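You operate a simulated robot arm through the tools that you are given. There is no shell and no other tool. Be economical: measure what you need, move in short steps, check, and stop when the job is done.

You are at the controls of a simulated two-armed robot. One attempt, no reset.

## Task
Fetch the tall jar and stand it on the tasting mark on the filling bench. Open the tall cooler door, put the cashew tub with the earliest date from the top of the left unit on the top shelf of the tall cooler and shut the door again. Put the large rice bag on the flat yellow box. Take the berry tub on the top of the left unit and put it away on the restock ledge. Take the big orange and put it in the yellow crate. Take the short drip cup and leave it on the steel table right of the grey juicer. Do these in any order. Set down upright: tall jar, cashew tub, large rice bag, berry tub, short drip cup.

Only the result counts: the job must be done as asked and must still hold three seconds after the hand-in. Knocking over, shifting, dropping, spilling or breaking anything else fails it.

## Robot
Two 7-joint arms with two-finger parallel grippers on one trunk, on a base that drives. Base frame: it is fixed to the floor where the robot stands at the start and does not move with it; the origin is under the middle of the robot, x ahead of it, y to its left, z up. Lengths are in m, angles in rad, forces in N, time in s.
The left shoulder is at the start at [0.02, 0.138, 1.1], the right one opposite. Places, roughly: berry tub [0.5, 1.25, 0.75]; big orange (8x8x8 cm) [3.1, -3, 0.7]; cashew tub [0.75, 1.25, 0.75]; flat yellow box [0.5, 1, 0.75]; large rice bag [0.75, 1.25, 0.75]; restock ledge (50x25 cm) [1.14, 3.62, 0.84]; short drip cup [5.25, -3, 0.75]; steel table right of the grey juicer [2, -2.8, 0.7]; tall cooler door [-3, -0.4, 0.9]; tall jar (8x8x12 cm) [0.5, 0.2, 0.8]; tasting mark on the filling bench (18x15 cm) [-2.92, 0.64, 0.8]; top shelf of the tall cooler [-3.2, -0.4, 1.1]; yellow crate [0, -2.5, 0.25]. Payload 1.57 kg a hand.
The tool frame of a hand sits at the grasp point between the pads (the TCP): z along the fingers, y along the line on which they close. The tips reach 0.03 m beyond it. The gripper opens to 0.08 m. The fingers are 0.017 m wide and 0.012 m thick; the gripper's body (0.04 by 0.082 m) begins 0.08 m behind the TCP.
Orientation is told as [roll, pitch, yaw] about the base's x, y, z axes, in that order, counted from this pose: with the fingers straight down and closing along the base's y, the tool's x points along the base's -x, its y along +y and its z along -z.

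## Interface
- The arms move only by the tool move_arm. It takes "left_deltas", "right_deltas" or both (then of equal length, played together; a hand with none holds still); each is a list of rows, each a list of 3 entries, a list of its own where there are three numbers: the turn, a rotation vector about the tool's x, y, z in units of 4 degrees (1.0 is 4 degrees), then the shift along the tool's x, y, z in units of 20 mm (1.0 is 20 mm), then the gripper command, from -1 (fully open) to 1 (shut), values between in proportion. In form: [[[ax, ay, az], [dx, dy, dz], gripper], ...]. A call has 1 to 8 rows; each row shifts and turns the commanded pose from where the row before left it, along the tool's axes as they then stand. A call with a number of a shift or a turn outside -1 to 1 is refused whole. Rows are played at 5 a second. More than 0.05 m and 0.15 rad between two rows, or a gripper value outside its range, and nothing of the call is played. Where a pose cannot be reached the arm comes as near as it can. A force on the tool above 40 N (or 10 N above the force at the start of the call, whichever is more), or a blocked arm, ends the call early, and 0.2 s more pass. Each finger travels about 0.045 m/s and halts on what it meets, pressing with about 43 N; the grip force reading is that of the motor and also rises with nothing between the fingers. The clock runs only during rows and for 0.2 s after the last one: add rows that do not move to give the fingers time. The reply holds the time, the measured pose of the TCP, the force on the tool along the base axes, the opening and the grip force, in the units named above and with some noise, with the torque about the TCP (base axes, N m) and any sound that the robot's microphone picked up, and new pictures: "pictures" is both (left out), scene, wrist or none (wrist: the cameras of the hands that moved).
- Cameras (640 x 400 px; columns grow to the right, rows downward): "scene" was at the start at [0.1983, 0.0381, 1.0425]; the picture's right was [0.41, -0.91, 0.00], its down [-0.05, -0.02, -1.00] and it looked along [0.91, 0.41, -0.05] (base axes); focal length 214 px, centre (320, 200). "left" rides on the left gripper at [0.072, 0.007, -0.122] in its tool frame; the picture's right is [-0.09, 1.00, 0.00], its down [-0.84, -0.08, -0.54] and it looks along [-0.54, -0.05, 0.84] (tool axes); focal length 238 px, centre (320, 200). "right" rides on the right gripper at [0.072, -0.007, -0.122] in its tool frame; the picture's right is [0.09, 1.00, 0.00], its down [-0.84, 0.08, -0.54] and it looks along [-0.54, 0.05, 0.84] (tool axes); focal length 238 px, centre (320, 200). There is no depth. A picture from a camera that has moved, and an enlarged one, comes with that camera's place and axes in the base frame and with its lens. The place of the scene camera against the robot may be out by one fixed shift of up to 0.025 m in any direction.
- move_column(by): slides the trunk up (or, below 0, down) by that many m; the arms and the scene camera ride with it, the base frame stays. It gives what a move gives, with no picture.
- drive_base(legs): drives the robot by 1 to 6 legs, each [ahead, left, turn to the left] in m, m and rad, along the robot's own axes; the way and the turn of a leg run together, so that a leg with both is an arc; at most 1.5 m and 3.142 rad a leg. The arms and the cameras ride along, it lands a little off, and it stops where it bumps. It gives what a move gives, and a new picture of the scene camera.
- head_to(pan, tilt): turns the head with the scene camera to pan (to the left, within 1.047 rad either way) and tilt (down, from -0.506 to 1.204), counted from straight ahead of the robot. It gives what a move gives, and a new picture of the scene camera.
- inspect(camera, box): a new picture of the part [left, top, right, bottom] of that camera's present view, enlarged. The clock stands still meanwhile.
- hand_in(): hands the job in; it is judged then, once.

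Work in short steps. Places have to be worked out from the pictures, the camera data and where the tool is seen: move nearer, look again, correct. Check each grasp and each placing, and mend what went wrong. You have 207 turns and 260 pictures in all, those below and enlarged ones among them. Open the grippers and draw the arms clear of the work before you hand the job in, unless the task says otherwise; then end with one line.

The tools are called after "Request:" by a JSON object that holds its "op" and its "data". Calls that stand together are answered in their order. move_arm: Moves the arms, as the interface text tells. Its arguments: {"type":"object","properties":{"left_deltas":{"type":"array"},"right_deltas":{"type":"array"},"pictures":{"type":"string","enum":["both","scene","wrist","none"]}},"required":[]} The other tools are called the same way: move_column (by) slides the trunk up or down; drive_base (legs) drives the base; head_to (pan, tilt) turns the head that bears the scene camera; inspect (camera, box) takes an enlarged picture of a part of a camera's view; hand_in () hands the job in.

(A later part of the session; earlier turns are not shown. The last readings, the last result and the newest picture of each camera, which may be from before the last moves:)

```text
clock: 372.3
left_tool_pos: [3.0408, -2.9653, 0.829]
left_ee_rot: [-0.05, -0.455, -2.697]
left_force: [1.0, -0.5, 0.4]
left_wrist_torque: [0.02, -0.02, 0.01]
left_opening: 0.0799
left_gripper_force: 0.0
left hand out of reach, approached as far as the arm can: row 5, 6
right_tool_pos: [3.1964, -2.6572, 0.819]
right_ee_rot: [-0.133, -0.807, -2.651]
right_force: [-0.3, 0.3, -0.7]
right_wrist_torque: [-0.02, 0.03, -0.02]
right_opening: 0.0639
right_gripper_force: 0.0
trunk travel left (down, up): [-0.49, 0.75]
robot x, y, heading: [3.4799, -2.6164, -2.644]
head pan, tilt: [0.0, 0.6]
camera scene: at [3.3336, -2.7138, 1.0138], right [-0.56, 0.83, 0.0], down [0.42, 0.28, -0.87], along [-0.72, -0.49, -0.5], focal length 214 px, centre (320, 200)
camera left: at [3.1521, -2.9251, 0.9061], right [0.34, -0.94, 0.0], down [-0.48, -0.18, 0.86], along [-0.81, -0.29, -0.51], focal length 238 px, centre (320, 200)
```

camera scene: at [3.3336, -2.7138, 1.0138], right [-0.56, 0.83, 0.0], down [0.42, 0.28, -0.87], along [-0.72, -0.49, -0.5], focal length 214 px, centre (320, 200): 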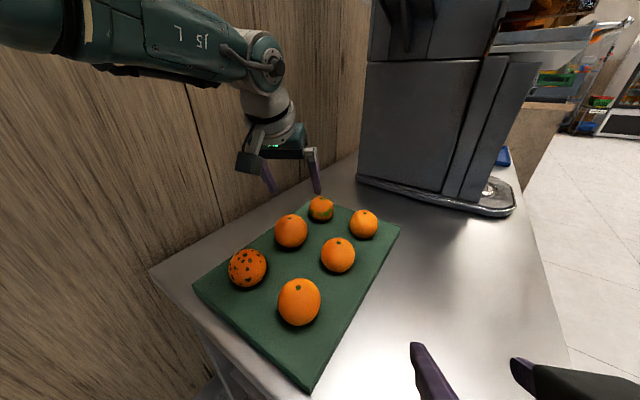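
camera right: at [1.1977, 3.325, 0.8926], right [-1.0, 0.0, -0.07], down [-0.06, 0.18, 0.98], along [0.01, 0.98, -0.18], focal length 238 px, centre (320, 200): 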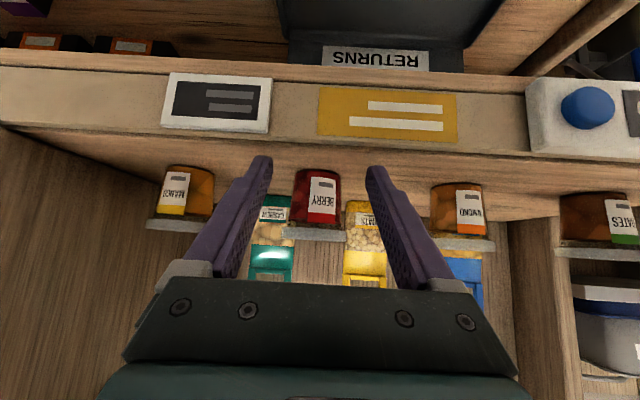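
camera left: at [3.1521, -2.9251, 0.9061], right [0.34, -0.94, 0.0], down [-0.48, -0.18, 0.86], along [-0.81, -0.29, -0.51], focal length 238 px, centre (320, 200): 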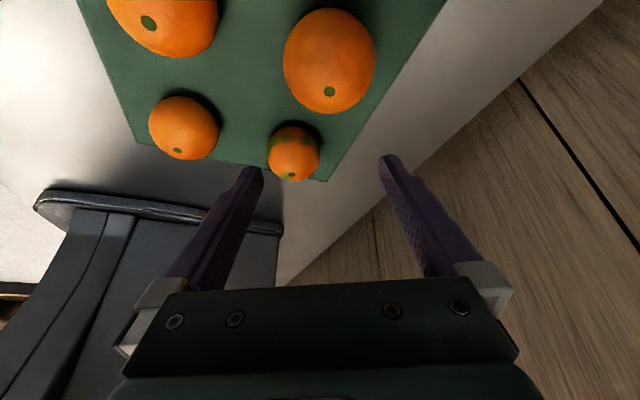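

The arm is at its limit going down. I nudge the base 5 cm ahead and 3 cm left.

Request:
{"op": "drive_base", "data": {"legs": [[0.045, 0.03, 0]]}}

Request:
{"op": "move_arm", "data": {"left_deltas": [[[0, 0, 0], [0.5, -0.9, -0.2], -1], [[0, 0, 0], [0.5, -0.9, -0.2], -1], [[0, 0, 0], [0, 0, 0], -1]], "pictures": "wrist"}}

```text
clock: 373.3
left_tool_pos: [3.0152, -3.0128, 0.829]
left_ee_rot: [-0.047, -0.457, -2.693]
left_force: [-1.2, -0.2, 1.0]
left_wrist_torque: [0.0, -0.05, 0.02]
left_opening: 0.08
left_gripper_force: 0.1
right_tool_pos: [3.1713, -2.7046, 0.8195]
right_ee_rot: [-0.133, -0.808, -2.65]
right_force: [-0.4, -0.2, 0.4]
right_wrist_torque: [0.04, -0.03, -0.03]
right_opening: 0.0642
right_gripper_force: 0.1
trunk travel left (down, up): [-0.49, 0.75]
robot x, y, heading: [3.4544, -2.6647, -2.647]
head pan, tilt: [0.0, 0.6]
camera scene: at [3.3083, -2.761, 1.014], right [-0.56, 0.83, 0.0], down [0.42, 0.28, -0.87], along [-0.72, -0.48, -0.5], focal length 214 px, centre (320, 200)
```

scene: 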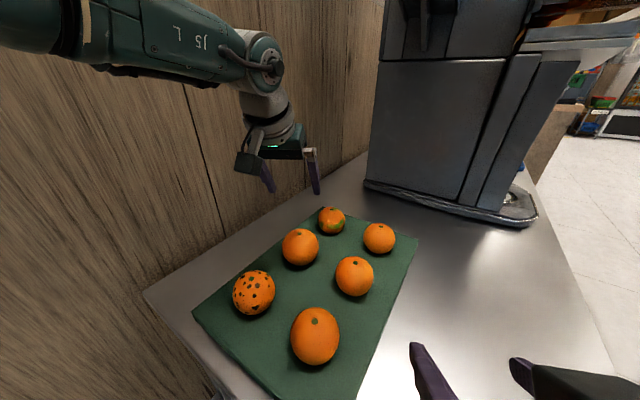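

```text
clock: 374.1
left_tool_pos: [3.0204, -2.9729, 0.8283]
left_ee_rot: [-0.049, -0.454, -2.695]
left_force: [-0.4, -0.1, -0.1]
left_wrist_torque: [0.03, 0.01, 0.01]
left_opening: 0.0802
left_gripper_force: 0.1
right_tool_pos: [3.1717, -2.7021, 0.8174]
right_ee_rot: [-0.141, -0.804, -2.643]
right_force: [-0.5, -0.2, -0.3]
right_wrist_torque: [0.01, -0.01, 0.02]
right_opening: 0.0641
right_gripper_force: 0.1
trunk travel left (down, up): [-0.49, 0.75]
robot x, y, heading: [3.4522, -2.6615, -2.647]
head pan, tilt: [0.0, 0.6]
camera left: at [3.1324, -2.9315, 0.9063], right [0.34, -0.94, 0.0], down [-0.48, -0.18, 0.86], along [-0.81, -0.29, -0.51], focal length 238 px, centre (320, 200)
```

left: 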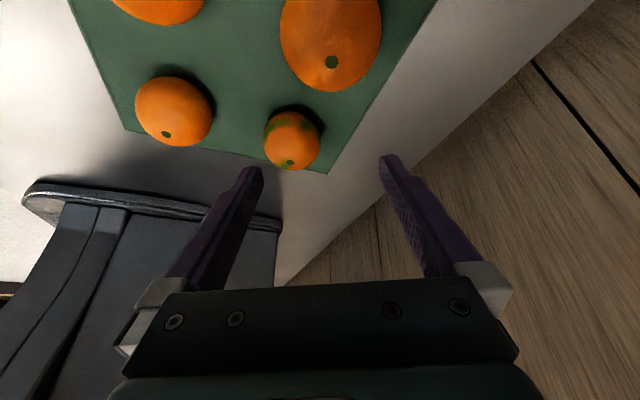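

The orange centre is at about [3.037, -2.974]. I shift back 1.5 cm and descend so the tips just begin to straddle it.

Request:
{"op": "move_arm", "data": {"left_deltas": [[[0, 0, 0], [0.69, 0.35, -0.34], -1], [[0, 0, 0], [0.44, 0, 0.9], -1], [[0, 0, 0], [0.44, 0, 0.9], -1], [[0, 0, 0], [0.35, 0, 0.72], -1]]}}

```text
clock: 375.1
left_tool_pos: [3.0352, -2.9697, 0.7721]
left_ee_rot: [-0.051, -0.455, -2.696]
left_force: [-1.1, 0.4, -0.6]
left_wrist_torque: [-0.02, 0.02, 0.03]
left_opening: 0.0799
left_gripper_force: 0.1
right_tool_pos: [3.171, -2.7005, 0.8175]
right_ee_rot: [-0.145, -0.804, -2.642]
right_force: [-0.2, 0.3, 0.2]
right_wrist_torque: [-0.03, 0.0, -0.04]
right_opening: 0.064
right_gripper_force: 0.0
trunk travel left (down, up): [-0.49, 0.75]
robot x, y, heading: [3.4561, -2.6618, -2.649]
head pan, tilt: [0.0, 0.6]
camera scene: at [3.3083, -2.7593, 1.0124], right [-0.55, 0.84, 0.0], down [0.43, 0.28, -0.86], along [-0.72, -0.47, -0.52], focal length 214 px, centre (320, 200)
camera left: at [3.1477, -2.9276, 0.8493], right [0.34, -0.94, 0.0], down [-0.48, -0.18, 0.86], along [-0.81, -0.29, -0.51], focal length 238 px, centre (320, 200)
```

scene: 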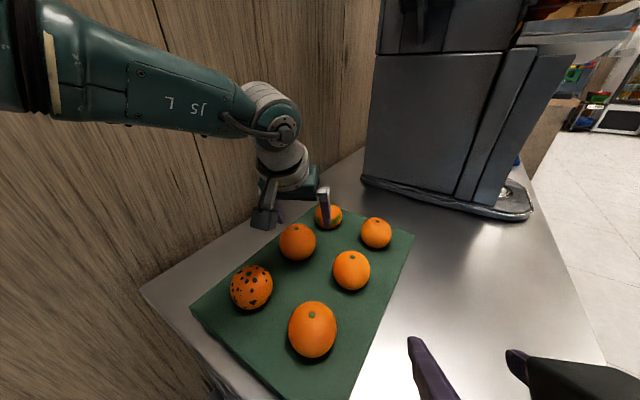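
left: 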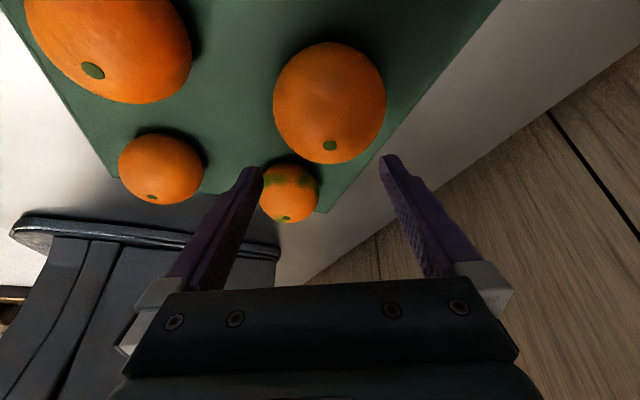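

Good: centre at [3.041, -2.973, 0.695]. I shift 6 mm left, 4 mm back and go down 4 cm watching the force.

Request:
{"op": "move_arm", "data": {"left_deltas": [[[0, 0, 0], [0.18, 0.3, -0.09], -1], [[0, 0, 0], [0.3, 0, 0.63], -1], [[0, 0, 0], [0.3, 0, 0.63], -1], [[0, 0, 0], [0.3, 0, 0.63], -1], [[0, 0, 0], [0, 0, 0], -1]], "pictures": "wrist"}}

```text
clock: 376.3
left_tool_pos: [3.0405, -2.9713, 0.7293]
left_ee_rot: [-0.049, -0.457, -2.694]
left_force: [0.6, 0.5, 0.5]
left_wrist_torque: [0.0, -0.01, -0.01]
left_opening: 0.0803
left_gripper_force: 0.1
right_tool_pos: [3.1709, -2.701, 0.8182]
right_ee_rot: [-0.143, -0.805, -2.643]
right_force: [0.3, 0.0, 0.1]
right_wrist_torque: [0.0, -0.01, 0.02]
right_opening: 0.0639
right_gripper_force: 0.0
trunk travel left (down, up): [-0.49, 0.75]
robot x, y, heading: [3.4543, -2.6625, -2.646]
head pan, tilt: [0.0, 0.6]
camera left: at [3.153, -2.9312, 0.8072], right [0.34, -0.94, 0.0], down [-0.48, -0.18, 0.86], along [-0.81, -0.29, -0.51], focal length 238 px, centre (320, 200)
```

left: 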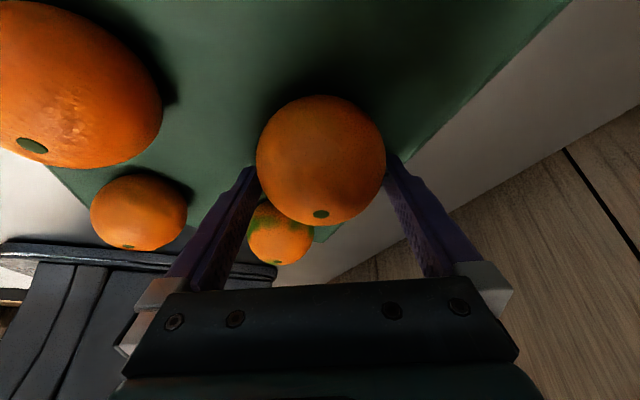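

Centred with no contact. I descend the last 2 cm and close.

Request:
{"op": "move_arm", "data": {"left_deltas": [[[0, 0, 0], [0.15, 0, 0.32], -1], [[0, 0, 0], [0.15, 0, 0.32], -1], [[0, 0, 0], [0.12, 0, 0.25], -1], [[0, 0, 0], [0, 0, 0], -1], [[0, 0, 0], [0, 0, 0], 1], [[0, 0, 0], [0, 0, 0], 1], [[0, 0, 0], [0, 0, 0], 1]], "pictures": "wrist"}}

```text
clock: 376.8
left_tool_pos: [3.0389, -2.973, 0.7269]
left_ee_rot: [-0.047, -0.464, -2.696]
left_force: [3.9, 1.5, 12.2]
left_wrist_torque: [-0.46, -0.33, 0.19]
left_opening: 0.0801
left_gripper_force: 0.0
left hand out of reach, approached as far as the arm can: row 2
right_tool_pos: [3.1728, -2.6996, 0.8181]
right_ee_rot: [-0.148, -0.797, -2.633]
right_force: [-0.2, 0.0, 0.2]
right_wrist_torque: [0.01, 0.02, 0.03]
right_opening: 0.0639
right_gripper_force: 0.1
trunk travel left (down, up): [-0.49, 0.75]
robot x, y, heading: [3.4562, -2.6622, -2.647]
head pan, tilt: [0.0, 0.6]
stopped in row 2 (left hand): the force on the tool passed its limit at 55 N (the readings are from after the stop); the commanded pose is now the measured one
camera left: at [3.1516, -2.9315, 0.8025], right [0.33, -0.94, 0.0], down [-0.48, -0.17, 0.86], along [-0.81, -0.29, -0.51], focal length 238 px, centre (320, 200)
```

left: 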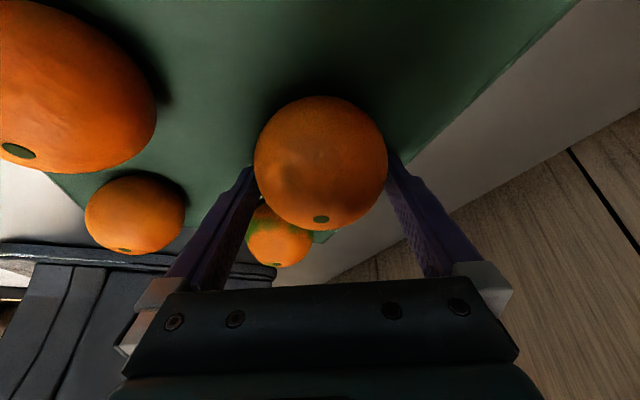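

The tips are at the orange's equator and just fit. I close here and test the grip with a tiny lift.

Request:
{"op": "move_arm", "data": {"left_deltas": [[[0, 0, 0], [0, 0, 0], 1], [[0, 0, 0], [0, 0, 0], 1], [[0, 0, 0], [0, 0, 0], 1], [[0, 0, 0], [0, 0, 0], 1]], "pictures": "wrist"}}

```text
clock: 377.8
left_tool_pos: [3.0383, -2.9745, 0.7258]
left_ee_rot: [-0.045, -0.465, -2.698]
left_force: [2.5, -6.2, 9.2]
left_wrist_torque: [-0.31, -0.05, 0.0]
left_opening: 0.0683
left_gripper_force: 42.8
right_tool_pos: [3.171, -2.7012, 0.8163]
right_ee_rot: [-0.149, -0.803, -2.637]
right_force: [0.2, 0.3, 0.9]
right_wrist_torque: [0.01, 0.01, 0.01]
right_opening: 0.0638
right_gripper_force: 0.0
trunk travel left (down, up): [-0.49, 0.75]
robot x, y, heading: [3.4553, -2.663, -2.649]
head pan, tilt: [0.0, 0.6]
camera left: at [3.1516, -2.9335, 0.8023], right [0.34, -0.94, 0.0], down [-0.48, -0.17, 0.86], along [-0.81, -0.29, -0.51], focal length 238 px, centre (320, 200)
```

left: 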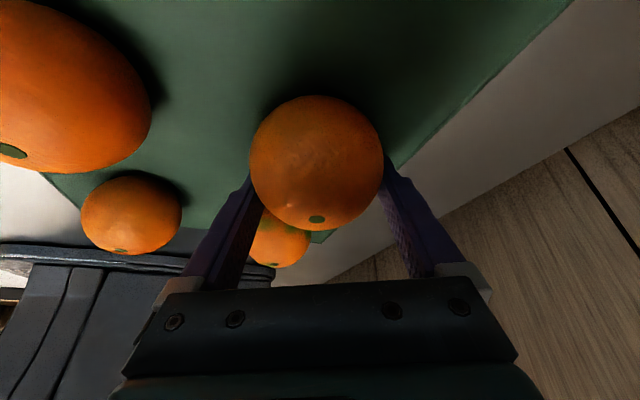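

Opening 68 mm. I test with a small column lift.

Request:
{"op": "move_column", "data": {"by": 0.02}}

Request:
{"op": "inspect", "data": {"camera": "left", "box": [0, 0, 640, 400]}}

Request:
{"op": "inspect", "data": {"camera": "scene", "box": [180, 150, 420, 370]}}

```text
clock: 378.4
left_tool_pos: [3.0388, -2.971, 0.7448]
left_ee_rot: [-0.049, -0.462, -2.696]
left_force: [-0.4, -0.1, -2.5]
left_wrist_torque: [-0.03, 0.03, 0.01]
left_opening: 0.0684
left_gripper_force: 43.1
right_tool_pos: [3.1711, -2.6989, 0.8358]
right_ee_rot: [-0.153, -0.802, -2.632]
right_force: [0.1, 0.4, 0.4]
right_wrist_torque: [-0.01, 0.0, -0.02]
right_opening: 0.0642
right_gripper_force: 0.1
trunk travel left (down, up): [-0.51, 0.73]
robot x, y, heading: [3.4554, -2.6593, -2.651]
head pan, tilt: [0.0, 0.6]
```

```text
1.00 times, centred on (320, 200) of left (not enlarged: the box is as wide or as high as the picture)
camera zoom: at [3.1523, -2.9299, 0.8211], right [0.33, -0.94, 0.0], down [-0.48, -0.17, 0.86], along [-0.81, -0.29, -0.51], focal length 238 px, centre (320, 200)
```

zoom: 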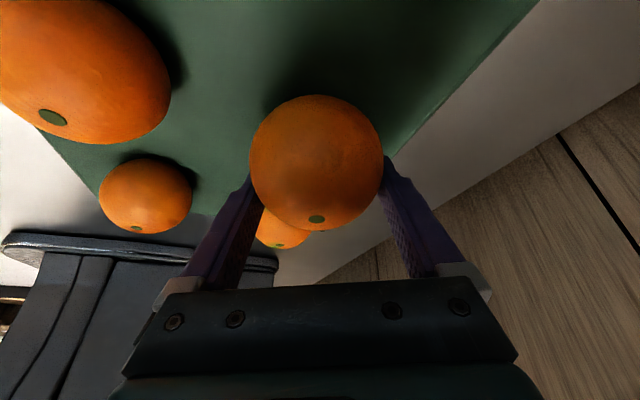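

```text
1.82 times, centred on (300, 260) of scene
camera zoom: at [3.3081, -2.7578, 1.0314], right [-0.53, 0.85, 0.0], down [0.44, 0.28, -0.85], along [-0.72, -0.45, -0.52], focal length 390 px, centre (356, 91)
```

zoom: 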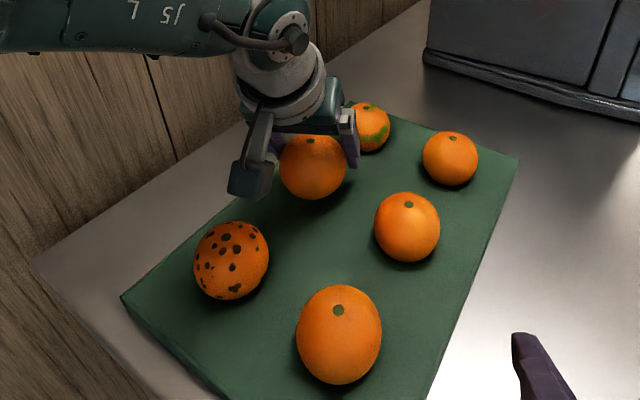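

The orange is lifted cleanly. I raise it and drive out of the gap, away from the tables.

Request:
{"op": "move_column", "data": {"by": 0.15}}

Request:
{"op": "drive_base", "data": {"legs": [[-0.214, -0.396, 0], [-0.3, -0.3, 0]]}}

Request:
{"op": "inspect", "data": {"camera": "left", "box": [0, 0, 640, 400]}}

```text
clock: 380.2
left_tool_pos: [3.0385, -2.9716, 0.8949]
left_ee_rot: [-0.048, -0.462, -2.696]
left_force: [-0.1, 0.5, -1.4]
left_wrist_torque: [-0.01, 0.0, 0.01]
left_opening: 0.0682
left_gripper_force: 43.0
right_tool_pos: [3.1721, -2.6996, 0.9854]
right_ee_rot: [-0.155, -0.804, -2.631]
right_force: [-0.1, 0.3, 0.6]
right_wrist_torque: [0.03, -0.03, 0.01]
right_opening: 0.064
right_gripper_force: 0.2
trunk travel left (down, up): [-0.66, 0.58]
robot x, y, heading: [3.4601, -2.6628, -2.65]
head pan, tilt: [0.0, 0.6]
```

```text
clock: 385.1
left_tool_pos: [3.1607, -2.1169, 0.8952]
left_ee_rot: [-0.05, -0.463, -2.694]
left_force: [-1.9, 0.3, -2.7]
left_wrist_torque: [0.0, 0.05, 0.01]
left_opening: 0.0682
left_gripper_force: 43.0
right_tool_pos: [3.2927, -1.845, 0.9863]
right_ee_rot: [-0.156, -0.802, -2.629]
right_force: [-0.1, -0.9, -1.0]
right_wrist_torque: [0.01, 0.0, 0.0]
right_opening: 0.0636
right_gripper_force: 0.1
trunk travel left (down, up): [-0.66, 0.58]
robot x, y, heading: [3.5766, -1.8094, -2.641]
head pan, tilt: [0.0, 0.6]
camera scene: at [3.4283, -1.9024, 1.1816], right [-0.53, 0.85, 0.0], down [0.44, 0.28, -0.85], along [-0.72, -0.45, -0.52], focal length 214 px, centre (320, 200)
```

scene: 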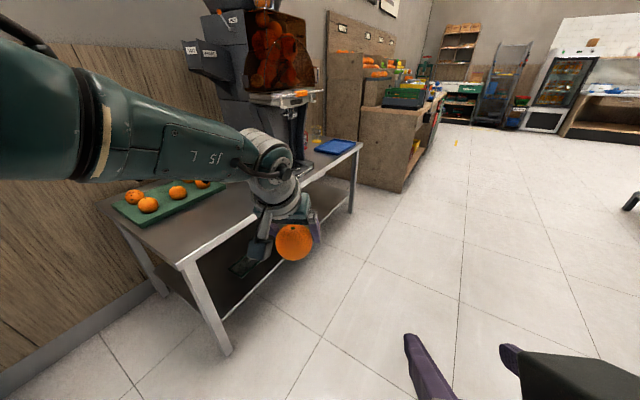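

```text
1.00 times, centred on (320, 200) of left (not enlarged: the box is as wide or as high as the picture)
camera zoom: at [3.2731, -2.076, 0.9715], right [0.34, -0.94, 0.0], down [-0.48, -0.17, 0.86], along [-0.81, -0.29, -0.51], focal length 238 px, centre (320, 200)
```

zoom: 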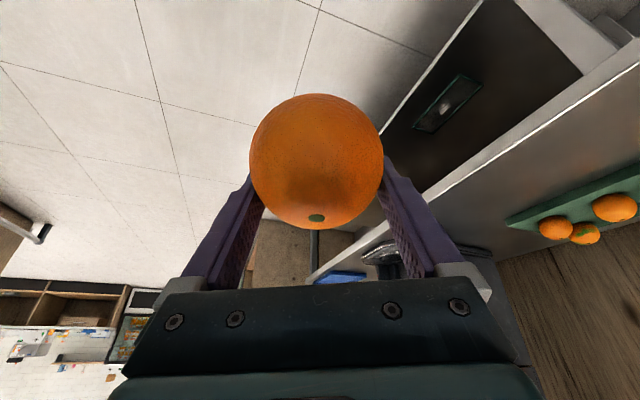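

Held well. I take the orange to the yellow crate first: drive along to x ≈ 0, facing the fruit bench from a distance.

Request:
{"op": "drive_base", "data": {"legs": [[0, 0, 1.07], [-0.5, -1.2, 0], [0, -1.2, 0], [0, -1.13, 0]]}}

Request:
{"op": "head_to", "data": {"pan": 0.0, "tilt": 0.55}}

```text
clock: 405.5
left_tool_pos: [0.1065, -1.8275, 0.8953]
left_ee_rot: [-0.05, -0.463, -1.596]
left_force: [-0.9, -1.0, -1.7]
left_wrist_torque: [-0.03, -0.02, -0.03]
left_opening: 0.0669
left_gripper_force: 43.0
right_tool_pos: [-0.077, -1.5865, 0.9861]
right_ee_rot: [-0.161, -0.802, -1.528]
right_force: [-0.5, 0.2, -0.3]
right_wrist_torque: [0.03, 0.07, -0.02]
right_opening: 0.0639
right_gripper_force: 0.0
trunk travel left (down, up): [-0.66, 0.58]
robot x, y, heading: [0.0214, -1.314, -1.547]
head pan, tilt: [0.0, 0.6]
camera scene: at [0.0465, -1.5045, 1.1808], right [-1.0, -0.08, 0.0], down [-0.04, 0.53, -0.85], along [0.07, -0.85, -0.53], focal length 214 px, centre (320, 200)
```

scene: 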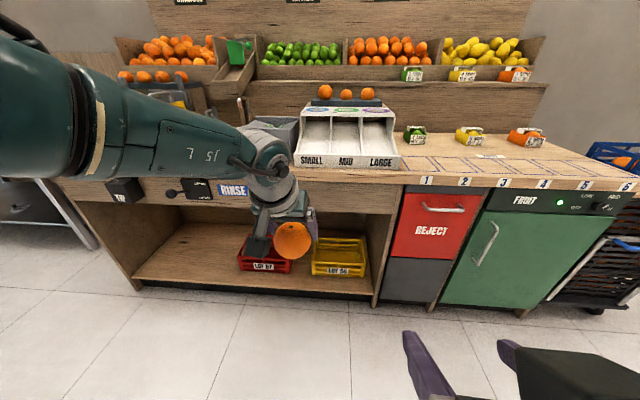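

```text
clock: 406.1
left_tool_pos: [0.1078, -1.828, 0.8942]
left_ee_rot: [-0.048, -0.462, -1.597]
left_force: [-0.2, 0.2, -2.2]
left_wrist_torque: [-0.03, 0.01, 0.01]
left_opening: 0.0671
left_gripper_force: 42.7
right_tool_pos: [-0.0763, -1.5858, 0.9865]
right_ee_rot: [-0.163, -0.801, -1.524]
right_force: [0.4, 0.4, -0.3]
right_wrist_torque: [-0.02, 0.03, -0.07]
right_opening: 0.0638
right_gripper_force: 0.1
trunk travel left (down, up): [-0.66, 0.58]
robot x, y, heading: [0.0237, -1.317, -1.547]
head pan, tilt: [0.0, 0.55]
camera scene: at [0.0449, -1.5052, 1.1829], right [-1.0, -0.06, 0.0], down [-0.03, 0.51, -0.86], along [0.05, -0.86, -0.51], focal length 214 px, centre (320, 200)
```

scene: 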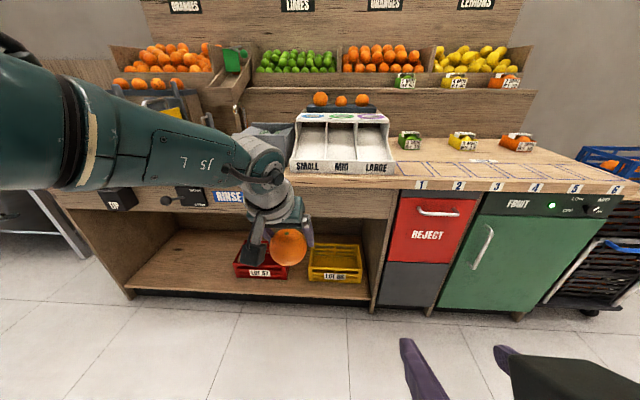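

The yellow crate (LOT 56) is on the low shelf: about x -0.14..0.18, y -2.3..-2.5, rim z≈0.27, under the counter edge (y≈-2.25, underside z≈0.65). I tilt the left hand more, raise the right out of the way, and lower the column.

Request:
{"op": "move_arm", "data": {"left_deltas": [[[0, -0.8, 0], [0, 0, 0], 1], [[0, -0.8, 0], [0, 0, 0], 1], [[0, -0.8, 0], [0, 0, 0], 1], [[0, -0.8, 0], [0, 0, 0], 1], [[0, -0.8, 0], [0, 0, 0], 1], [[0, -0.8, 0], [0, 0, 0], 1]], "right_deltas": [[[0, 0, 0], [-0.7, 0, -0.7], -0.6], [[0, 0, 0], [-0.7, 0, -0.7], -0.6], [[0, 0, 0], [-0.7, 0, -0.7], -0.6], [[0, 0, 0], [-0.7, 0, -0.7], -0.6], [[0, 0, 0], [-0.7, 0, -0.7], -0.6], [[0, 0, 0], [-0.7, 0, -0.7], -0.6]], "pictures": "none"}}

Request:
{"op": "move_column", "data": {"by": -0.5}}

Request:
{"op": "inspect", "data": {"camera": "scene", "box": [0, 0, 640, 400]}}

```text
clock: 406.8
left_tool_pos: [0.1079, -1.8268, 0.8952]
left_ee_rot: [-0.046, -0.598, -1.589]
left_force: [0.2, -0.4, -1.5]
left_wrist_torque: [-0.03, -0.02, -0.04]
left_opening: 0.0672
left_gripper_force: 43.3
right_tool_pos: [-0.1179, -1.5732, 1.0049]
right_ee_rot: [-0.419, -0.727, -1.335]
right_force: [-0.3, 1.1, 0.6]
right_wrist_torque: [-0.01, 0.04, -0.02]
right_opening: 0.0638
right_gripper_force: 0.0
right hand out of reach, approached as far as the arm can: row 3
trunk travel left (down, up): [-0.66, 0.58]
robot x, y, heading: [0.0167, -1.3175, -1.545]
head pan, tilt: [0.0, 0.55]
stopped in row 3 (right hand): the arm was blocked; the commanded pose is now the measured one
```

```text
refused: -0.5 is not a number from -0.4 to 0.4
```

```text
1.00 times, centred on (320, 200) of scene (not enlarged: the box is as wide or as high as the picture)
camera zoom: at [0.0459, -1.5055, 1.1845], right [-1.0, -0.07, 0.0], down [-0.03, 0.49, -0.87], along [0.06, -0.87, -0.49], focal length 214 px, centre (320, 200)
```

zoom: 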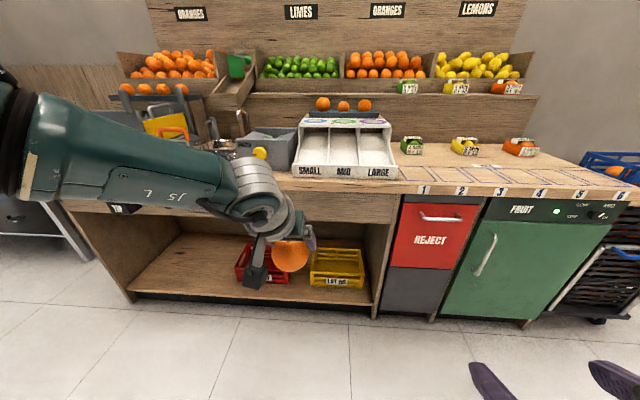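

The right arm brushes the head. I extend it forward-down instead, finish the left tilt, and lower the column in two moves.

Request:
{"op": "move_arm", "data": {"left_deltas": [[[0, -0.8, 0], [0, 0, 0], 1], [[0, -0.8, 0], [0, 0, 0], 1], [[0, -0.8, 0], [0, 0, 0], 1], [[0, -0.8, 0], [0, 0, 0], 1], [[0, 0, 0], [0, 0, 0], 1]], "right_deltas": [[[0, 0, 0], [0, 0, 1], -0.6], [[0, 0, 0], [0, 0, 1], -0.6], [[0, 0, 0], [0, 0, 1], -0.6], [[0, 0, 0], [-0.5, 0, 0.5], -0.6], [[0, 0, 0], [-0.5, 0, 0.5], -0.6]], "pictures": "none"}}

Request:
{"op": "move_column", "data": {"by": -0.3}}

Request:
{"op": "move_column", "data": {"by": -0.2}}

Request:
{"op": "head_to", "data": {"pan": 0.1, "tilt": 0.3}}

```text
clock: 408.0
left_tool_pos: [0.1088, -1.8278, 0.8948]
left_ee_rot: [-0.062, -0.821, -1.573]
left_force: [-1.0, -0.5, -2.0]
left_wrist_torque: [-0.07, -0.04, 0.0]
left_opening: 0.0669
left_gripper_force: 43.4
right_tool_pos: [-0.1326, -1.6449, 0.9656]
right_ee_rot: [-0.416, -0.736, -1.341]
right_force: [0.4, 0.0, -0.1]
right_wrist_torque: [-0.04, 0.01, 0.02]
right_opening: 0.064
right_gripper_force: 0.1
trunk travel left (down, up): [-0.66, 0.58]
robot x, y, heading: [0.022, -1.3151, -1.547]
head pan, tilt: [0.0, 0.55]
```

```text
clock: 411.0
left_tool_pos: [0.108, -1.8267, 0.5927]
left_ee_rot: [-0.059, -0.821, -1.574]
left_force: [0.5, 0.6, -1.3]
left_wrist_torque: [-0.04, 0.01, 0.02]
left_opening: 0.0668
left_gripper_force: 42.9
right_tool_pos: [-0.1324, -1.6432, 0.6668]
right_ee_rot: [-0.416, -0.735, -1.339]
right_force: [-0.3, 0.5, 0.4]
right_wrist_torque: [0.04, -0.01, 0.02]
right_opening: 0.0637
right_gripper_force: 0.1
trunk travel left (down, up): [-0.36, 0.88]
robot x, y, heading: [0.0209, -1.3145, -1.551]
head pan, tilt: [0.0, 0.55]
```

```text
clock: 413.2
left_tool_pos: [0.1073, -1.8275, 0.395]
left_ee_rot: [-0.06, -0.821, -1.577]
left_force: [0.8, -0.7, -1.1]
left_wrist_torque: [-0.01, 0.01, 0.0]
left_opening: 0.0665
left_gripper_force: 43.0
right_tool_pos: [-0.1322, -1.645, 0.4669]
right_ee_rot: [-0.415, -0.736, -1.341]
right_force: [0.2, 0.0, 0.1]
right_wrist_torque: [0.05, -0.04, -0.01]
right_opening: 0.0637
right_gripper_force: 0.0
trunk travel left (down, up): [-0.16, 1.08]
robot x, y, heading: [0.0209, -1.3156, -1.547]
head pan, tilt: [0.0, 0.55]
```

```text
clock: 414.0
left_tool_pos: [0.1085, -1.8278, 0.395]
left_ee_rot: [-0.057, -0.82, -1.574]
left_force: [-0.2, -0.4, -2.0]
left_wrist_torque: [0.01, -0.02, 0.01]
left_opening: 0.0665
left_gripper_force: 43.3
right_tool_pos: [-0.1312, -1.6435, 0.4663]
right_ee_rot: [-0.416, -0.734, -1.341]
right_force: [0.5, 0.4, 0.1]
right_wrist_torque: [0.02, -0.01, 0.01]
right_opening: 0.0641
right_gripper_force: 0.2
trunk travel left (down, up): [-0.16, 1.08]
robot x, y, heading: [0.0216, -1.3182, -1.549]
head pan, tilt: [0.099, 0.3]
camera scene: at [0.051, -1.5078, 0.7045], right [-0.99, -0.12, 0.0], down [-0.04, 0.29, -0.95], along [0.12, -0.95, -0.3], focal length 214 px, centre (320, 200)
```

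scene: 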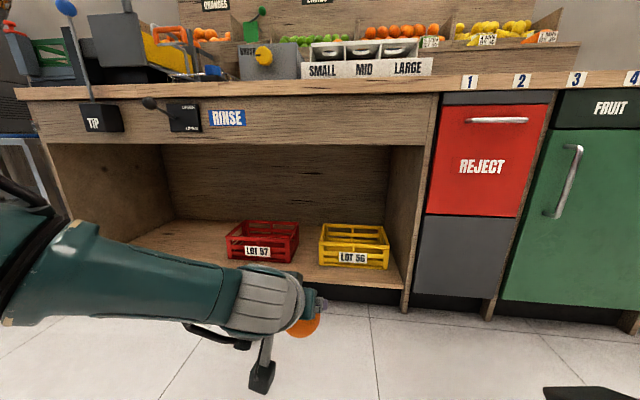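

The crate's centre is about [0.0, -2.47], rim z≈0.24. The orange hangs above rim height; I drive it in under the counter.

Request:
{"op": "drive_base", "data": {"legs": [[0.5, -0.115, -0.02]]}}

Request:
{"op": "inspect", "data": {"camera": "left", "box": [0, 0, 640, 400]}}

```text
clock: 416.9
left_tool_pos: [-0.0089, -2.3213, 0.394]
left_ee_rot: [-0.06, -0.819, -1.593]
left_force: [0.7, 0.1, -1.5]
left_wrist_torque: [-0.03, 0.0, 0.0]
left_opening: 0.0662
left_gripper_force: 42.9
right_tool_pos: [-0.2474, -2.1331, 0.4667]
right_ee_rot: [-0.414, -0.733, -1.36]
right_force: [0.7, 0.8, 0.6]
right_wrist_torque: [-0.01, -0.03, 0.01]
right_opening: 0.0643
right_gripper_force: 0.1
trunk travel left (down, up): [-0.16, 1.08]
robot x, y, heading: [-0.0886, -1.8094, -1.57]
head pan, tilt: [0.099, 0.3]
camera scene: at [-0.0599, -2.0004, 0.7045], right [-0.99, -0.1, 0.0], down [-0.03, 0.29, -0.96], along [0.1, -0.95, -0.3], focal length 214 px, centre (320, 200)
```

scene: 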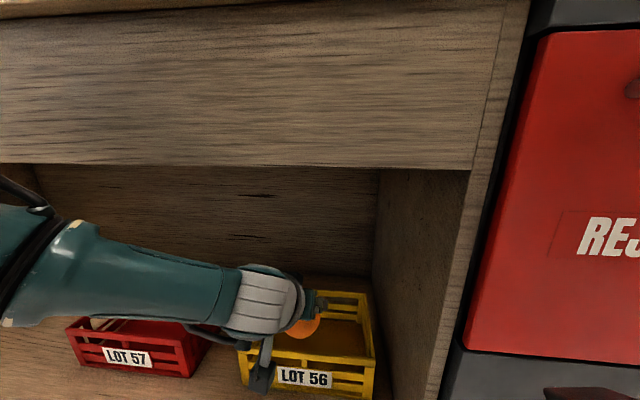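

```text
1.00 times, centred on (320, 200) of left (not enlarged: the box is as wide or as high as the picture)
camera zoom: at [0.0085, -2.1826, 0.4243], right [0.99, -0.13, 0.03], down [-0.05, -0.17, 0.98], along [-0.12, -0.98, -0.18], focal length 238 px, centre (320, 200)
```

zoom: 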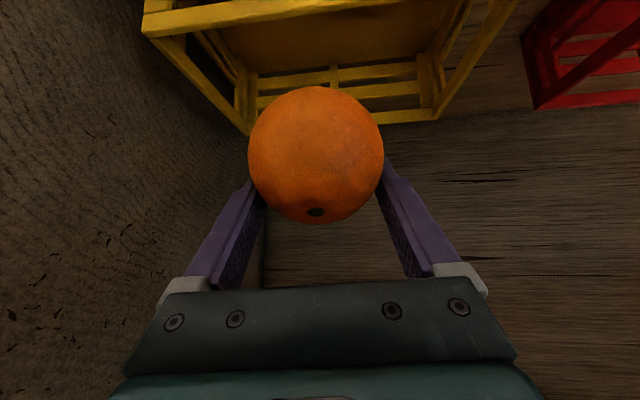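

Aligned: crate centre about [0.0, -2.44]. I drive 10 cm in and lower the column so the orange is down inside the crate.

Request:
{"op": "drive_base", "data": {"legs": [[0.105, 0, 0]]}}

Request:
{"op": "move_column", "data": {"by": -0.14}}

Request:
{"op": "inspect", "data": {"camera": "left", "box": [0, 0, 640, 400]}}

```text
clock: 418.0
left_tool_pos: [-0.0095, -2.3872, 0.3937]
left_ee_rot: [-0.06, -0.819, -1.595]
left_force: [0.0, 0.1, -2.4]
left_wrist_torque: [-0.03, 0.0, 0.01]
left_opening: 0.0662
left_gripper_force: 43.0
right_tool_pos: [-0.2455, -2.1917, 0.4636]
right_ee_rot: [-0.407, -0.712, -1.37]
right_force: [0.0, -0.6, 0.2]
right_wrist_torque: [-0.01, 0.01, 0.01]
right_opening: 0.0641
right_gripper_force: 0.1
trunk travel left (down, up): [-0.16, 1.08]
robot x, y, heading: [-0.0829, -1.875, -1.572]
head pan, tilt: [0.099, 0.3]
stopped in leg 1: the force on the tool passed its limit at 162 N (the readings are from after the stop); the commanded pose is now the measured one
camera scene: at [-0.06, -2.067, 0.7044], right [-0.99, -0.1, 0.0], down [-0.03, 0.29, -0.96], along [0.1, -0.95, -0.3], focal length 214 px, centre (320, 200)
```

scene: 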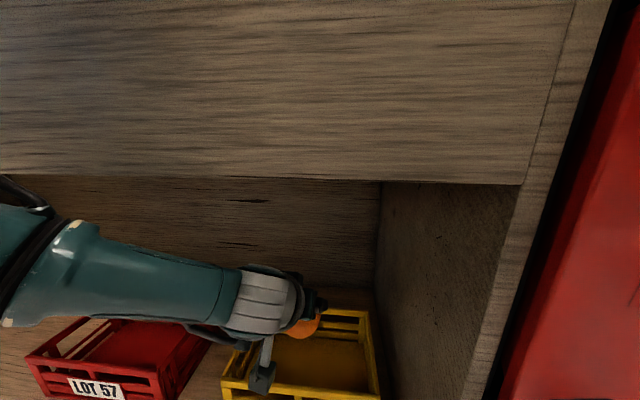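

```text
clock: 418.6
left_tool_pos: [-0.0099, -2.3861, 0.3648]
left_ee_rot: [-0.06, -0.82, -1.595]
left_force: [-1.2, -1.0, -1.2]
left_wrist_torque: [0.07, -0.05, -0.02]
left_opening: 0.066
left_gripper_force: 43.6
right_tool_pos: [-0.2439, -2.1925, 0.4393]
right_ee_rot: [-0.409, -0.721, -1.368]
right_force: [0.2, 0.3, -1.2]
right_wrist_torque: [0.06, -0.05, -0.04]
right_opening: 0.0641
right_gripper_force: 0.1
trunk travel left (down, up): [-0.133, 1.107]
robot x, y, heading: [-0.083, -1.8763, -1.572]
head pan, tilt: [0.099, 0.3]
stopped: the force on the tool passed its limit at 78 N (the readings are from after the stop); the commanded pose is now the measured one
```

```text
1.00 times, centred on (320, 200) of left (not enlarged: the box is as wide or as high as the picture)
camera zoom: at [0.0081, -2.2478, 0.3961], right [0.99, -0.13, 0.03], down [-0.05, -0.17, 0.98], along [-0.12, -0.98, -0.18], focal length 238 px, centre (320, 200)
```

zoom: 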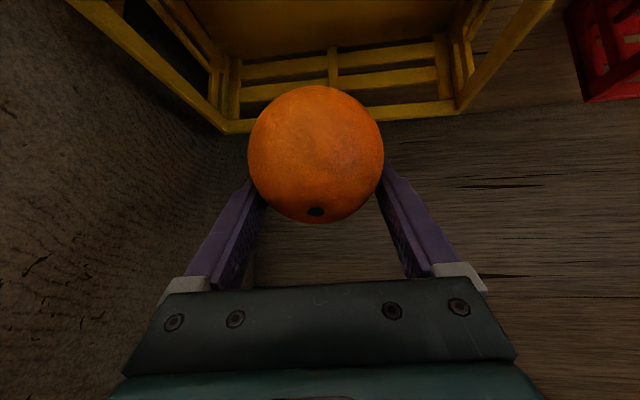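

The right hand bumped the cabinet front. I pull it back a few centimetres.

Request:
{"op": "move_arm", "data": {"right_deltas": [[[0, 0, 0], [0.2, 0, -0.8], -0.6], [[0, 0, 0], [0.2, 0, -0.8], -0.6], [[0, 0, 0], [0.2, 0, -0.8], -0.6]], "pictures": "none"}}

Request:
{"op": "move_arm", "data": {"left_deltas": [[[0, 0, 0], [-0.68, 0.15, 0.73], 1], [[0, 0, 0], [-0.68, 0.15, 0.73], 1], [[0, 0, 0], [0, 0, 0], 1]], "pictures": "none"}}

Request:
{"op": "move_column", "data": {"by": -0.09}}

```text
clock: 419.4
left_tool_pos: [-0.0134, -2.3834, 0.3666]
left_ee_rot: [-0.064, -0.818, -1.593]
left_force: [-1.2, 0.8, -1.4]
left_wrist_torque: [-0.02, -0.02, 0.01]
left_opening: 0.0656
left_gripper_force: 42.6
right_tool_pos: [-0.2378, -2.1491, 0.4662]
right_ee_rot: [-0.413, -0.724, -1.365]
right_force: [0.3, -0.3, 0.8]
right_wrist_torque: [0.01, 0.0, -0.01]
right_opening: 0.0642
right_gripper_force: 0.0
trunk travel left (down, up): [-0.133, 1.107]
robot x, y, heading: [-0.086, -1.8748, -1.569]
head pan, tilt: [0.099, 0.3]
```

```text
clock: 420.2
left_tool_pos: [-0.0055, -2.4204, 0.366]
left_ee_rot: [-0.065, -0.819, -1.594]
left_force: [0.3, -0.4, -1.4]
left_wrist_torque: [-0.01, 0.03, -0.03]
left_opening: 0.0656
left_gripper_force: 43.7
left hand out of reach, approached as far as the arm can: row 2
right_tool_pos: [-0.2355, -2.1494, 0.4658]
right_ee_rot: [-0.413, -0.725, -1.365]
right_force: [-0.3, -0.9, 0.0]
right_wrist_torque: [0.01, 0.04, 0.02]
right_opening: 0.0641
right_gripper_force: 0.0
trunk travel left (down, up): [-0.133, 1.107]
robot x, y, heading: [-0.0845, -1.8772, -1.567]
head pan, tilt: [0.099, 0.3]
```

```text
clock: 421.5
left_tool_pos: [-0.0035, -2.4258, 0.2784]
left_ee_rot: [-0.06, -0.822, -1.593]
left_force: [0.4, 0.1, -2.8]
left_wrist_torque: [-0.05, 0.02, 0.0]
left_opening: 0.0655
left_gripper_force: 43.4
right_tool_pos: [-0.2331, -2.1543, 0.3765]
right_ee_rot: [-0.412, -0.728, -1.365]
right_force: [1.1, -0.2, 0.0]
right_wrist_torque: [0.01, -0.02, 0.01]
right_opening: 0.0639
right_gripper_force: 0.0
trunk travel left (down, up): [-0.043, 1.197]
robot x, y, heading: [-0.0888, -1.8737, -1.568]
head pan, tilt: [0.099, 0.3]
```

Fine. Lower 3.5 cm more and look.

Request:
{"op": "move_column", "data": {"by": -0.035}}

Request:
{"op": "inspect", "data": {"camera": "left", "box": [0, 0, 640, 400]}}

```text
clock: 422.3
left_tool_pos: [-0.0018, -2.4252, 0.242]
left_ee_rot: [-0.061, -0.823, -1.595]
left_force: [0.1, -0.5, -1.9]
left_wrist_torque: [-0.04, -0.02, -0.01]
left_opening: 0.0652
left_gripper_force: 42.7
right_tool_pos: [-0.2336, -2.1535, 0.3388]
right_ee_rot: [-0.41, -0.729, -1.364]
right_force: [0.4, 0.0, -0.6]
right_wrist_torque: [-0.02, 0.02, -0.02]
right_opening: 0.0641
right_gripper_force: 0.1
trunk travel left (down, up): [-0.008, 1.232]
robot x, y, heading: [-0.0855, -1.8724, -1.571]
head pan, tilt: [0.099, 0.3]
```

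```text
1.00 times, centred on (320, 200) of left (not enlarged: the box is as wide or as high as the picture)
camera zoom: at [0.0154, -2.2871, 0.2726], right [0.99, -0.13, 0.03], down [-0.05, -0.17, 0.98], along [-0.12, -0.98, -0.17], focal length 238 px, centre (320, 200)
```

zoom: 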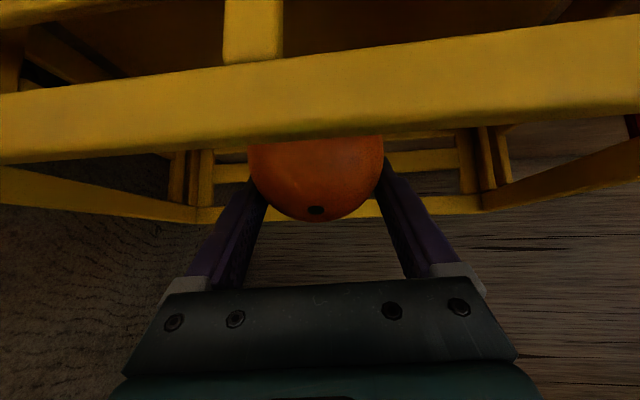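

The orange is inside the crate, a few centimetres above its floor. I lower a bit more and open.

Request:
{"op": "move_arm", "data": {"left_deltas": [[[0, 0, 0], [0.5, 0, 0.48], 1], [[0, 0, 0], [0.4, 0, 0.38], 1], [[0, 0, 0], [0, 0, 0], 1]], "pictures": "none"}}

Request:
{"op": "move_arm", "data": {"left_deltas": [[[0, 0, 0], [0, 0, 0], 0], [[0, 0, 0], [0, 0, 0], -1], [[0, 0, 0], [0, 0, 0], -1], [[0, 0, 0], [0, 0, 0], -1], [[0, 0, 0], [-0.3, 0, -0.3], -1], [[0, 0, 0], [-0.6, 0, -0.6], -1]], "pictures": "wrist"}}

```text
clock: 423.1
left_tool_pos: [-0.0001, -2.4182, 0.2286]
left_ee_rot: [-0.062, -0.822, -1.594]
left_force: [-0.8, -0.2, 0.2]
left_wrist_torque: [-0.02, 0.0, -0.01]
left_opening: 0.0002
left_gripper_force: 20.9
left hand out of reach, approached as far as the arm can: row 1, 2
right_tool_pos: [-0.2326, -2.1552, 0.3406]
right_ee_rot: [-0.411, -0.727, -1.364]
right_force: [-0.2, -0.2, -0.5]
right_wrist_torque: [-0.01, -0.02, -0.02]
right_opening: 0.0639
right_gripper_force: 0.0
trunk travel left (down, up): [-0.008, 1.232]
robot x, y, heading: [-0.0819, -1.8748, -1.565]
head pan, tilt: [0.099, 0.3]
```

```text
clock: 424.5
left_tool_pos: [-0.0028, -2.427, 0.2447]
left_ee_rot: [-0.061, -0.822, -1.594]
left_force: [0.3, -0.1, -0.2]
left_wrist_torque: [0.01, 0.03, -0.01]
left_opening: 0.08
left_gripper_force: 0.0
left hand out of reach, approached as far as the arm can: row 5, 6
right_tool_pos: [-0.2329, -2.1547, 0.3408]
right_ee_rot: [-0.413, -0.729, -1.364]
right_force: [0.2, -0.4, -0.8]
right_wrist_torque: [0.0, -0.02, 0.0]
right_opening: 0.0641
right_gripper_force: 0.0
trunk travel left (down, up): [-0.008, 1.232]
robot x, y, heading: [-0.0831, -1.8719, -1.565]
head pan, tilt: [0.099, 0.3]
camera left: at [0.0151, -2.2877, 0.2754], right [0.99, -0.13, 0.03], down [-0.05, -0.17, 0.98], along [-0.12, -0.98, -0.17], focal length 238 px, centre (320, 200)
```

left: 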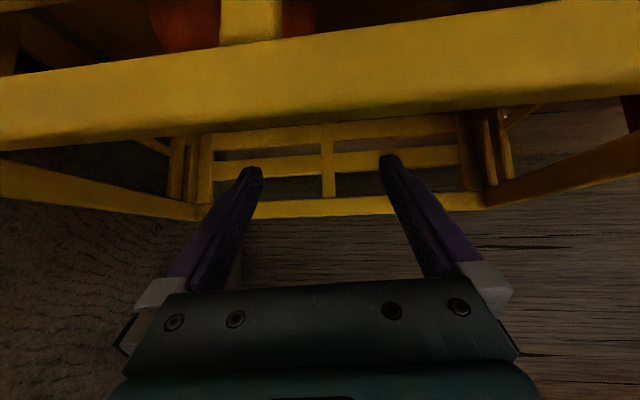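

The orange slipped out inside the crate and lies on its floor. I lift out with the column, back off and verify.

Request:
{"op": "move_column", "data": {"by": 0.15}}

Request:
{"op": "drive_base", "data": {"legs": [[-0.5, 0, 0]]}}

```text
clock: 426.2
left_tool_pos: [-0.0014, -2.4256, 0.3955]
left_ee_rot: [-0.06, -0.822, -1.594]
left_force: [-0.3, 0.2, 0.1]
left_wrist_torque: [0.01, -0.01, 0.01]
left_opening: 0.0799
left_gripper_force: 0.2
right_tool_pos: [-0.2327, -2.155, 0.49]
right_ee_rot: [-0.41, -0.729, -1.366]
right_force: [-0.5, -0.4, -0.6]
right_wrist_torque: [0.01, 0.0, -0.02]
right_opening: 0.0641
right_gripper_force: 0.0
trunk travel left (down, up): [-0.158, 1.082]
robot x, y, heading: [-0.0824, -1.8755, -1.567]
head pan, tilt: [0.099, 0.3]
```

```text
clock: 429.1
left_tool_pos: [-0.0051, -1.9317, 0.3956]
left_ee_rot: [-0.062, -0.822, -1.6]
left_force: [-0.3, -0.2, -0.2]
left_wrist_torque: [0.01, 0.01, 0.01]
left_opening: 0.08
left_gripper_force: 0.1
right_tool_pos: [-0.2343, -1.6589, 0.491]
right_ee_rot: [-0.412, -0.727, -1.372]
right_force: [0.0, 0.4, -0.1]
right_wrist_torque: [0.0, 0.0, 0.0]
right_opening: 0.0641
right_gripper_force: 0.1
trunk travel left (down, up): [-0.158, 1.082]
robot x, y, heading: [-0.0831, -1.3809, -1.573]
head pan, tilt: [0.099, 0.3]
camera scene: at [-0.0608, -1.5735, 0.7024], right [-1.0, -0.09, 0.0], down [-0.03, 0.29, -0.96], along [0.09, -0.95, -0.3], focal length 214 px, centre (320, 200)
```

scene: 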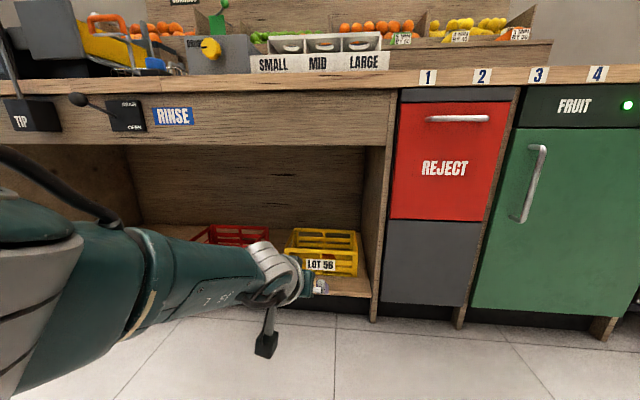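

I verify the orange in the crate.

Request:
{"op": "inspect", "data": {"camera": "scene", "box": [270, 210, 380, 300]}}

```text
4.44 times, centred on (325, 255) of scene
camera zoom: at [-0.0608, -1.5735, 0.7024], right [-1.0, -0.09, 0.0], down [-0.03, 0.29, -0.96], along [0.09, -0.95, -0.3], focal length 953 px, centre (298, -44)
```

zoom: 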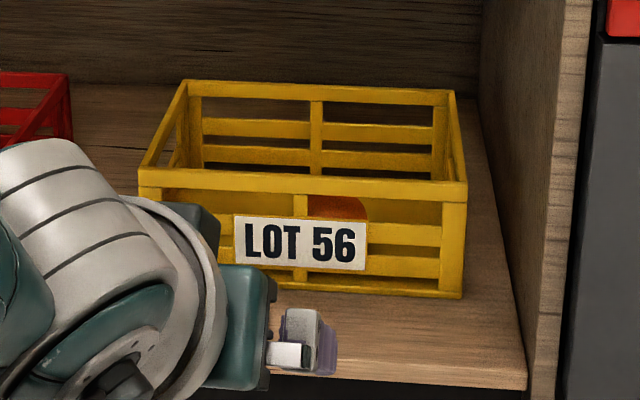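

Confirmed. Now the short drip cup at [5.25, -3]: I raise the column and drive there.

Request:
{"op": "move_column", "data": {"by": 0.4}}

Request:
{"op": "drive_base", "data": {"legs": [[0.1, 1.4, 0], [0, 1.4, 0], [0, 1.4, 0], [0, 1.0, 0]]}}

```text
clock: 433.0
left_tool_pos: [-0.0053, -1.9316, 0.7966]
left_ee_rot: [-0.062, -0.821, -1.6]
left_force: [0.1, 0.5, -0.5]
left_wrist_torque: [-0.02, 0.0, 0.01]
left_opening: 0.08
left_gripper_force: 0.0
right_tool_pos: [-0.2339, -1.6602, 0.8893]
right_ee_rot: [-0.412, -0.729, -1.371]
right_force: [0.7, 0.4, -0.5]
right_wrist_torque: [-0.01, 0.0, 0.01]
right_opening: 0.0641
right_gripper_force: 0.1
trunk travel left (down, up): [-0.558, 0.682]
robot x, y, heading: [-0.0789, -1.3804, -1.58]
head pan, tilt: [0.099, 0.3]
```

```text
clock: 458.1
left_tool_pos: [5.1997, -2.1825, 0.7943]
left_ee_rot: [-0.06, -0.822, -1.654]
left_force: [-0.3, 0.8, 0.4]
left_wrist_torque: [-0.02, -0.03, 0.0]
left_opening: 0.0799
left_gripper_force: 0.1
right_tool_pos: [4.9838, -1.8984, 0.8896]
right_ee_rot: [-0.409, -0.729, -1.425]
right_force: [-0.2, -0.1, -1.1]
right_wrist_torque: [0.01, 0.0, 0.03]
right_opening: 0.0642
right_gripper_force: 0.1
trunk travel left (down, up): [-0.558, 0.682]
robot x, y, heading: [5.147, -1.6305, -1.626]
head pan, tilt: [0.099, 0.3]
camera scene: at [5.162, -1.8208, 1.1023], right [-1.0, -0.04, 0.0], down [-0.01, 0.3, -0.96], along [0.04, -0.95, -0.3], focal length 214 px, centre (320, 200)
```

scene: 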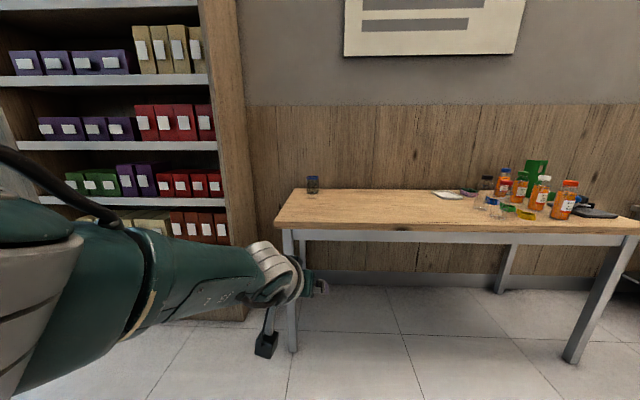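

A cup stands at the table's left end, near [5.25, -2.97]. I zoom in on it and the other cups.

Request:
{"op": "inspect", "data": {"camera": "scene", "box": [290, 160, 350, 205]}}

```text
8.89 times, centred on (320, 182) of scene
camera zoom: at [5.162, -1.8208, 1.1023], right [-1.0, -0.04, 0.0], down [-0.01, 0.3, -0.96], along [0.04, -0.95, -0.3], focal length 1906 px, centre (320, 356)
```

zoom: 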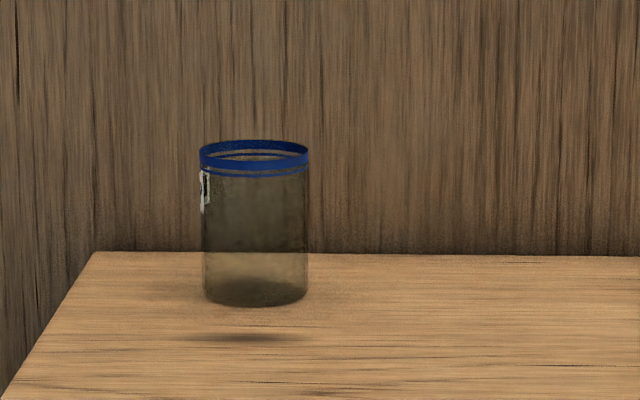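

This is the cup. It stands deep on the table (about y -3.0), near the left end. I raise the hand and drive close to the table front.

Request:
{"op": "move_column", "data": {"by": 0.12}}

Request:
{"op": "drive_base", "data": {"legs": [[0.6, 0.02, 0.055]]}}

Request:
{"op": "inspect", "data": {"camera": "left", "box": [0, 0, 640, 400]}}

```text
clock: 459.6
left_tool_pos: [5.1978, -2.183, 0.9153]
left_ee_rot: [-0.061, -0.823, -1.655]
left_force: [0.4, 0.5, 0.0]
left_wrist_torque: [0.02, 0.02, 0.01]
left_opening: 0.0801
left_gripper_force: 0.0
right_tool_pos: [4.9838, -1.8991, 1.0108]
right_ee_rot: [-0.411, -0.729, -1.424]
right_force: [0.7, 0.4, -0.5]
right_wrist_torque: [0.0, -0.02, 0.0]
right_opening: 0.0639
right_gripper_force: 0.1
trunk travel left (down, up): [-0.678, 0.562]
robot x, y, heading: [5.147, -1.6259, -1.624]
head pan, tilt: [0.099, 0.3]
```

```text
clock: 462.9
left_tool_pos: [5.2332, -2.7661, 0.9146]
left_ee_rot: [-0.062, -0.821, -1.596]
left_force: [0.8, 0.5, -0.1]
left_wrist_torque: [0.0, -0.01, 0.0]
left_opening: 0.0801
left_gripper_force: 0.0
right_tool_pos: [5.0033, -2.4939, 1.0109]
right_ee_rot: [-0.412, -0.728, -1.366]
right_force: [0.5, 0.0, -0.1]
right_wrist_torque: [-0.01, 0.0, 0.0]
right_opening: 0.0638
right_gripper_force: 0.1
trunk travel left (down, up): [-0.678, 0.562]
robot x, y, heading: [5.1548, -2.2178, -1.569]
head pan, tilt: [0.099, 0.3]
camera scene: at [5.1765, -2.4075, 1.2223], right [-0.99, -0.1, 0.0], down [-0.03, 0.29, -0.96], along [0.1, -0.95, -0.3], focal length 214 px, centre (320, 200)
```

scene: 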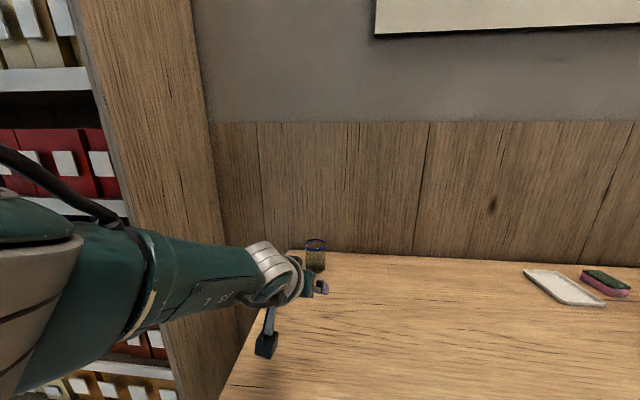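

```text
1.00 times, centred on (320, 200) of left (not enlarged: the box is as wide or as high as the picture)
camera zoom: at [5.2518, -2.6273, 0.9454], right [0.99, -0.13, 0.03], down [-0.05, -0.17, 0.98], along [-0.12, -0.98, -0.17], focal length 238 px, centre (320, 200)
```

zoom: 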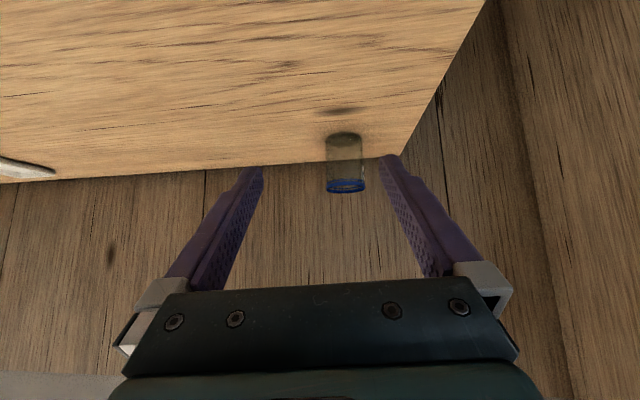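

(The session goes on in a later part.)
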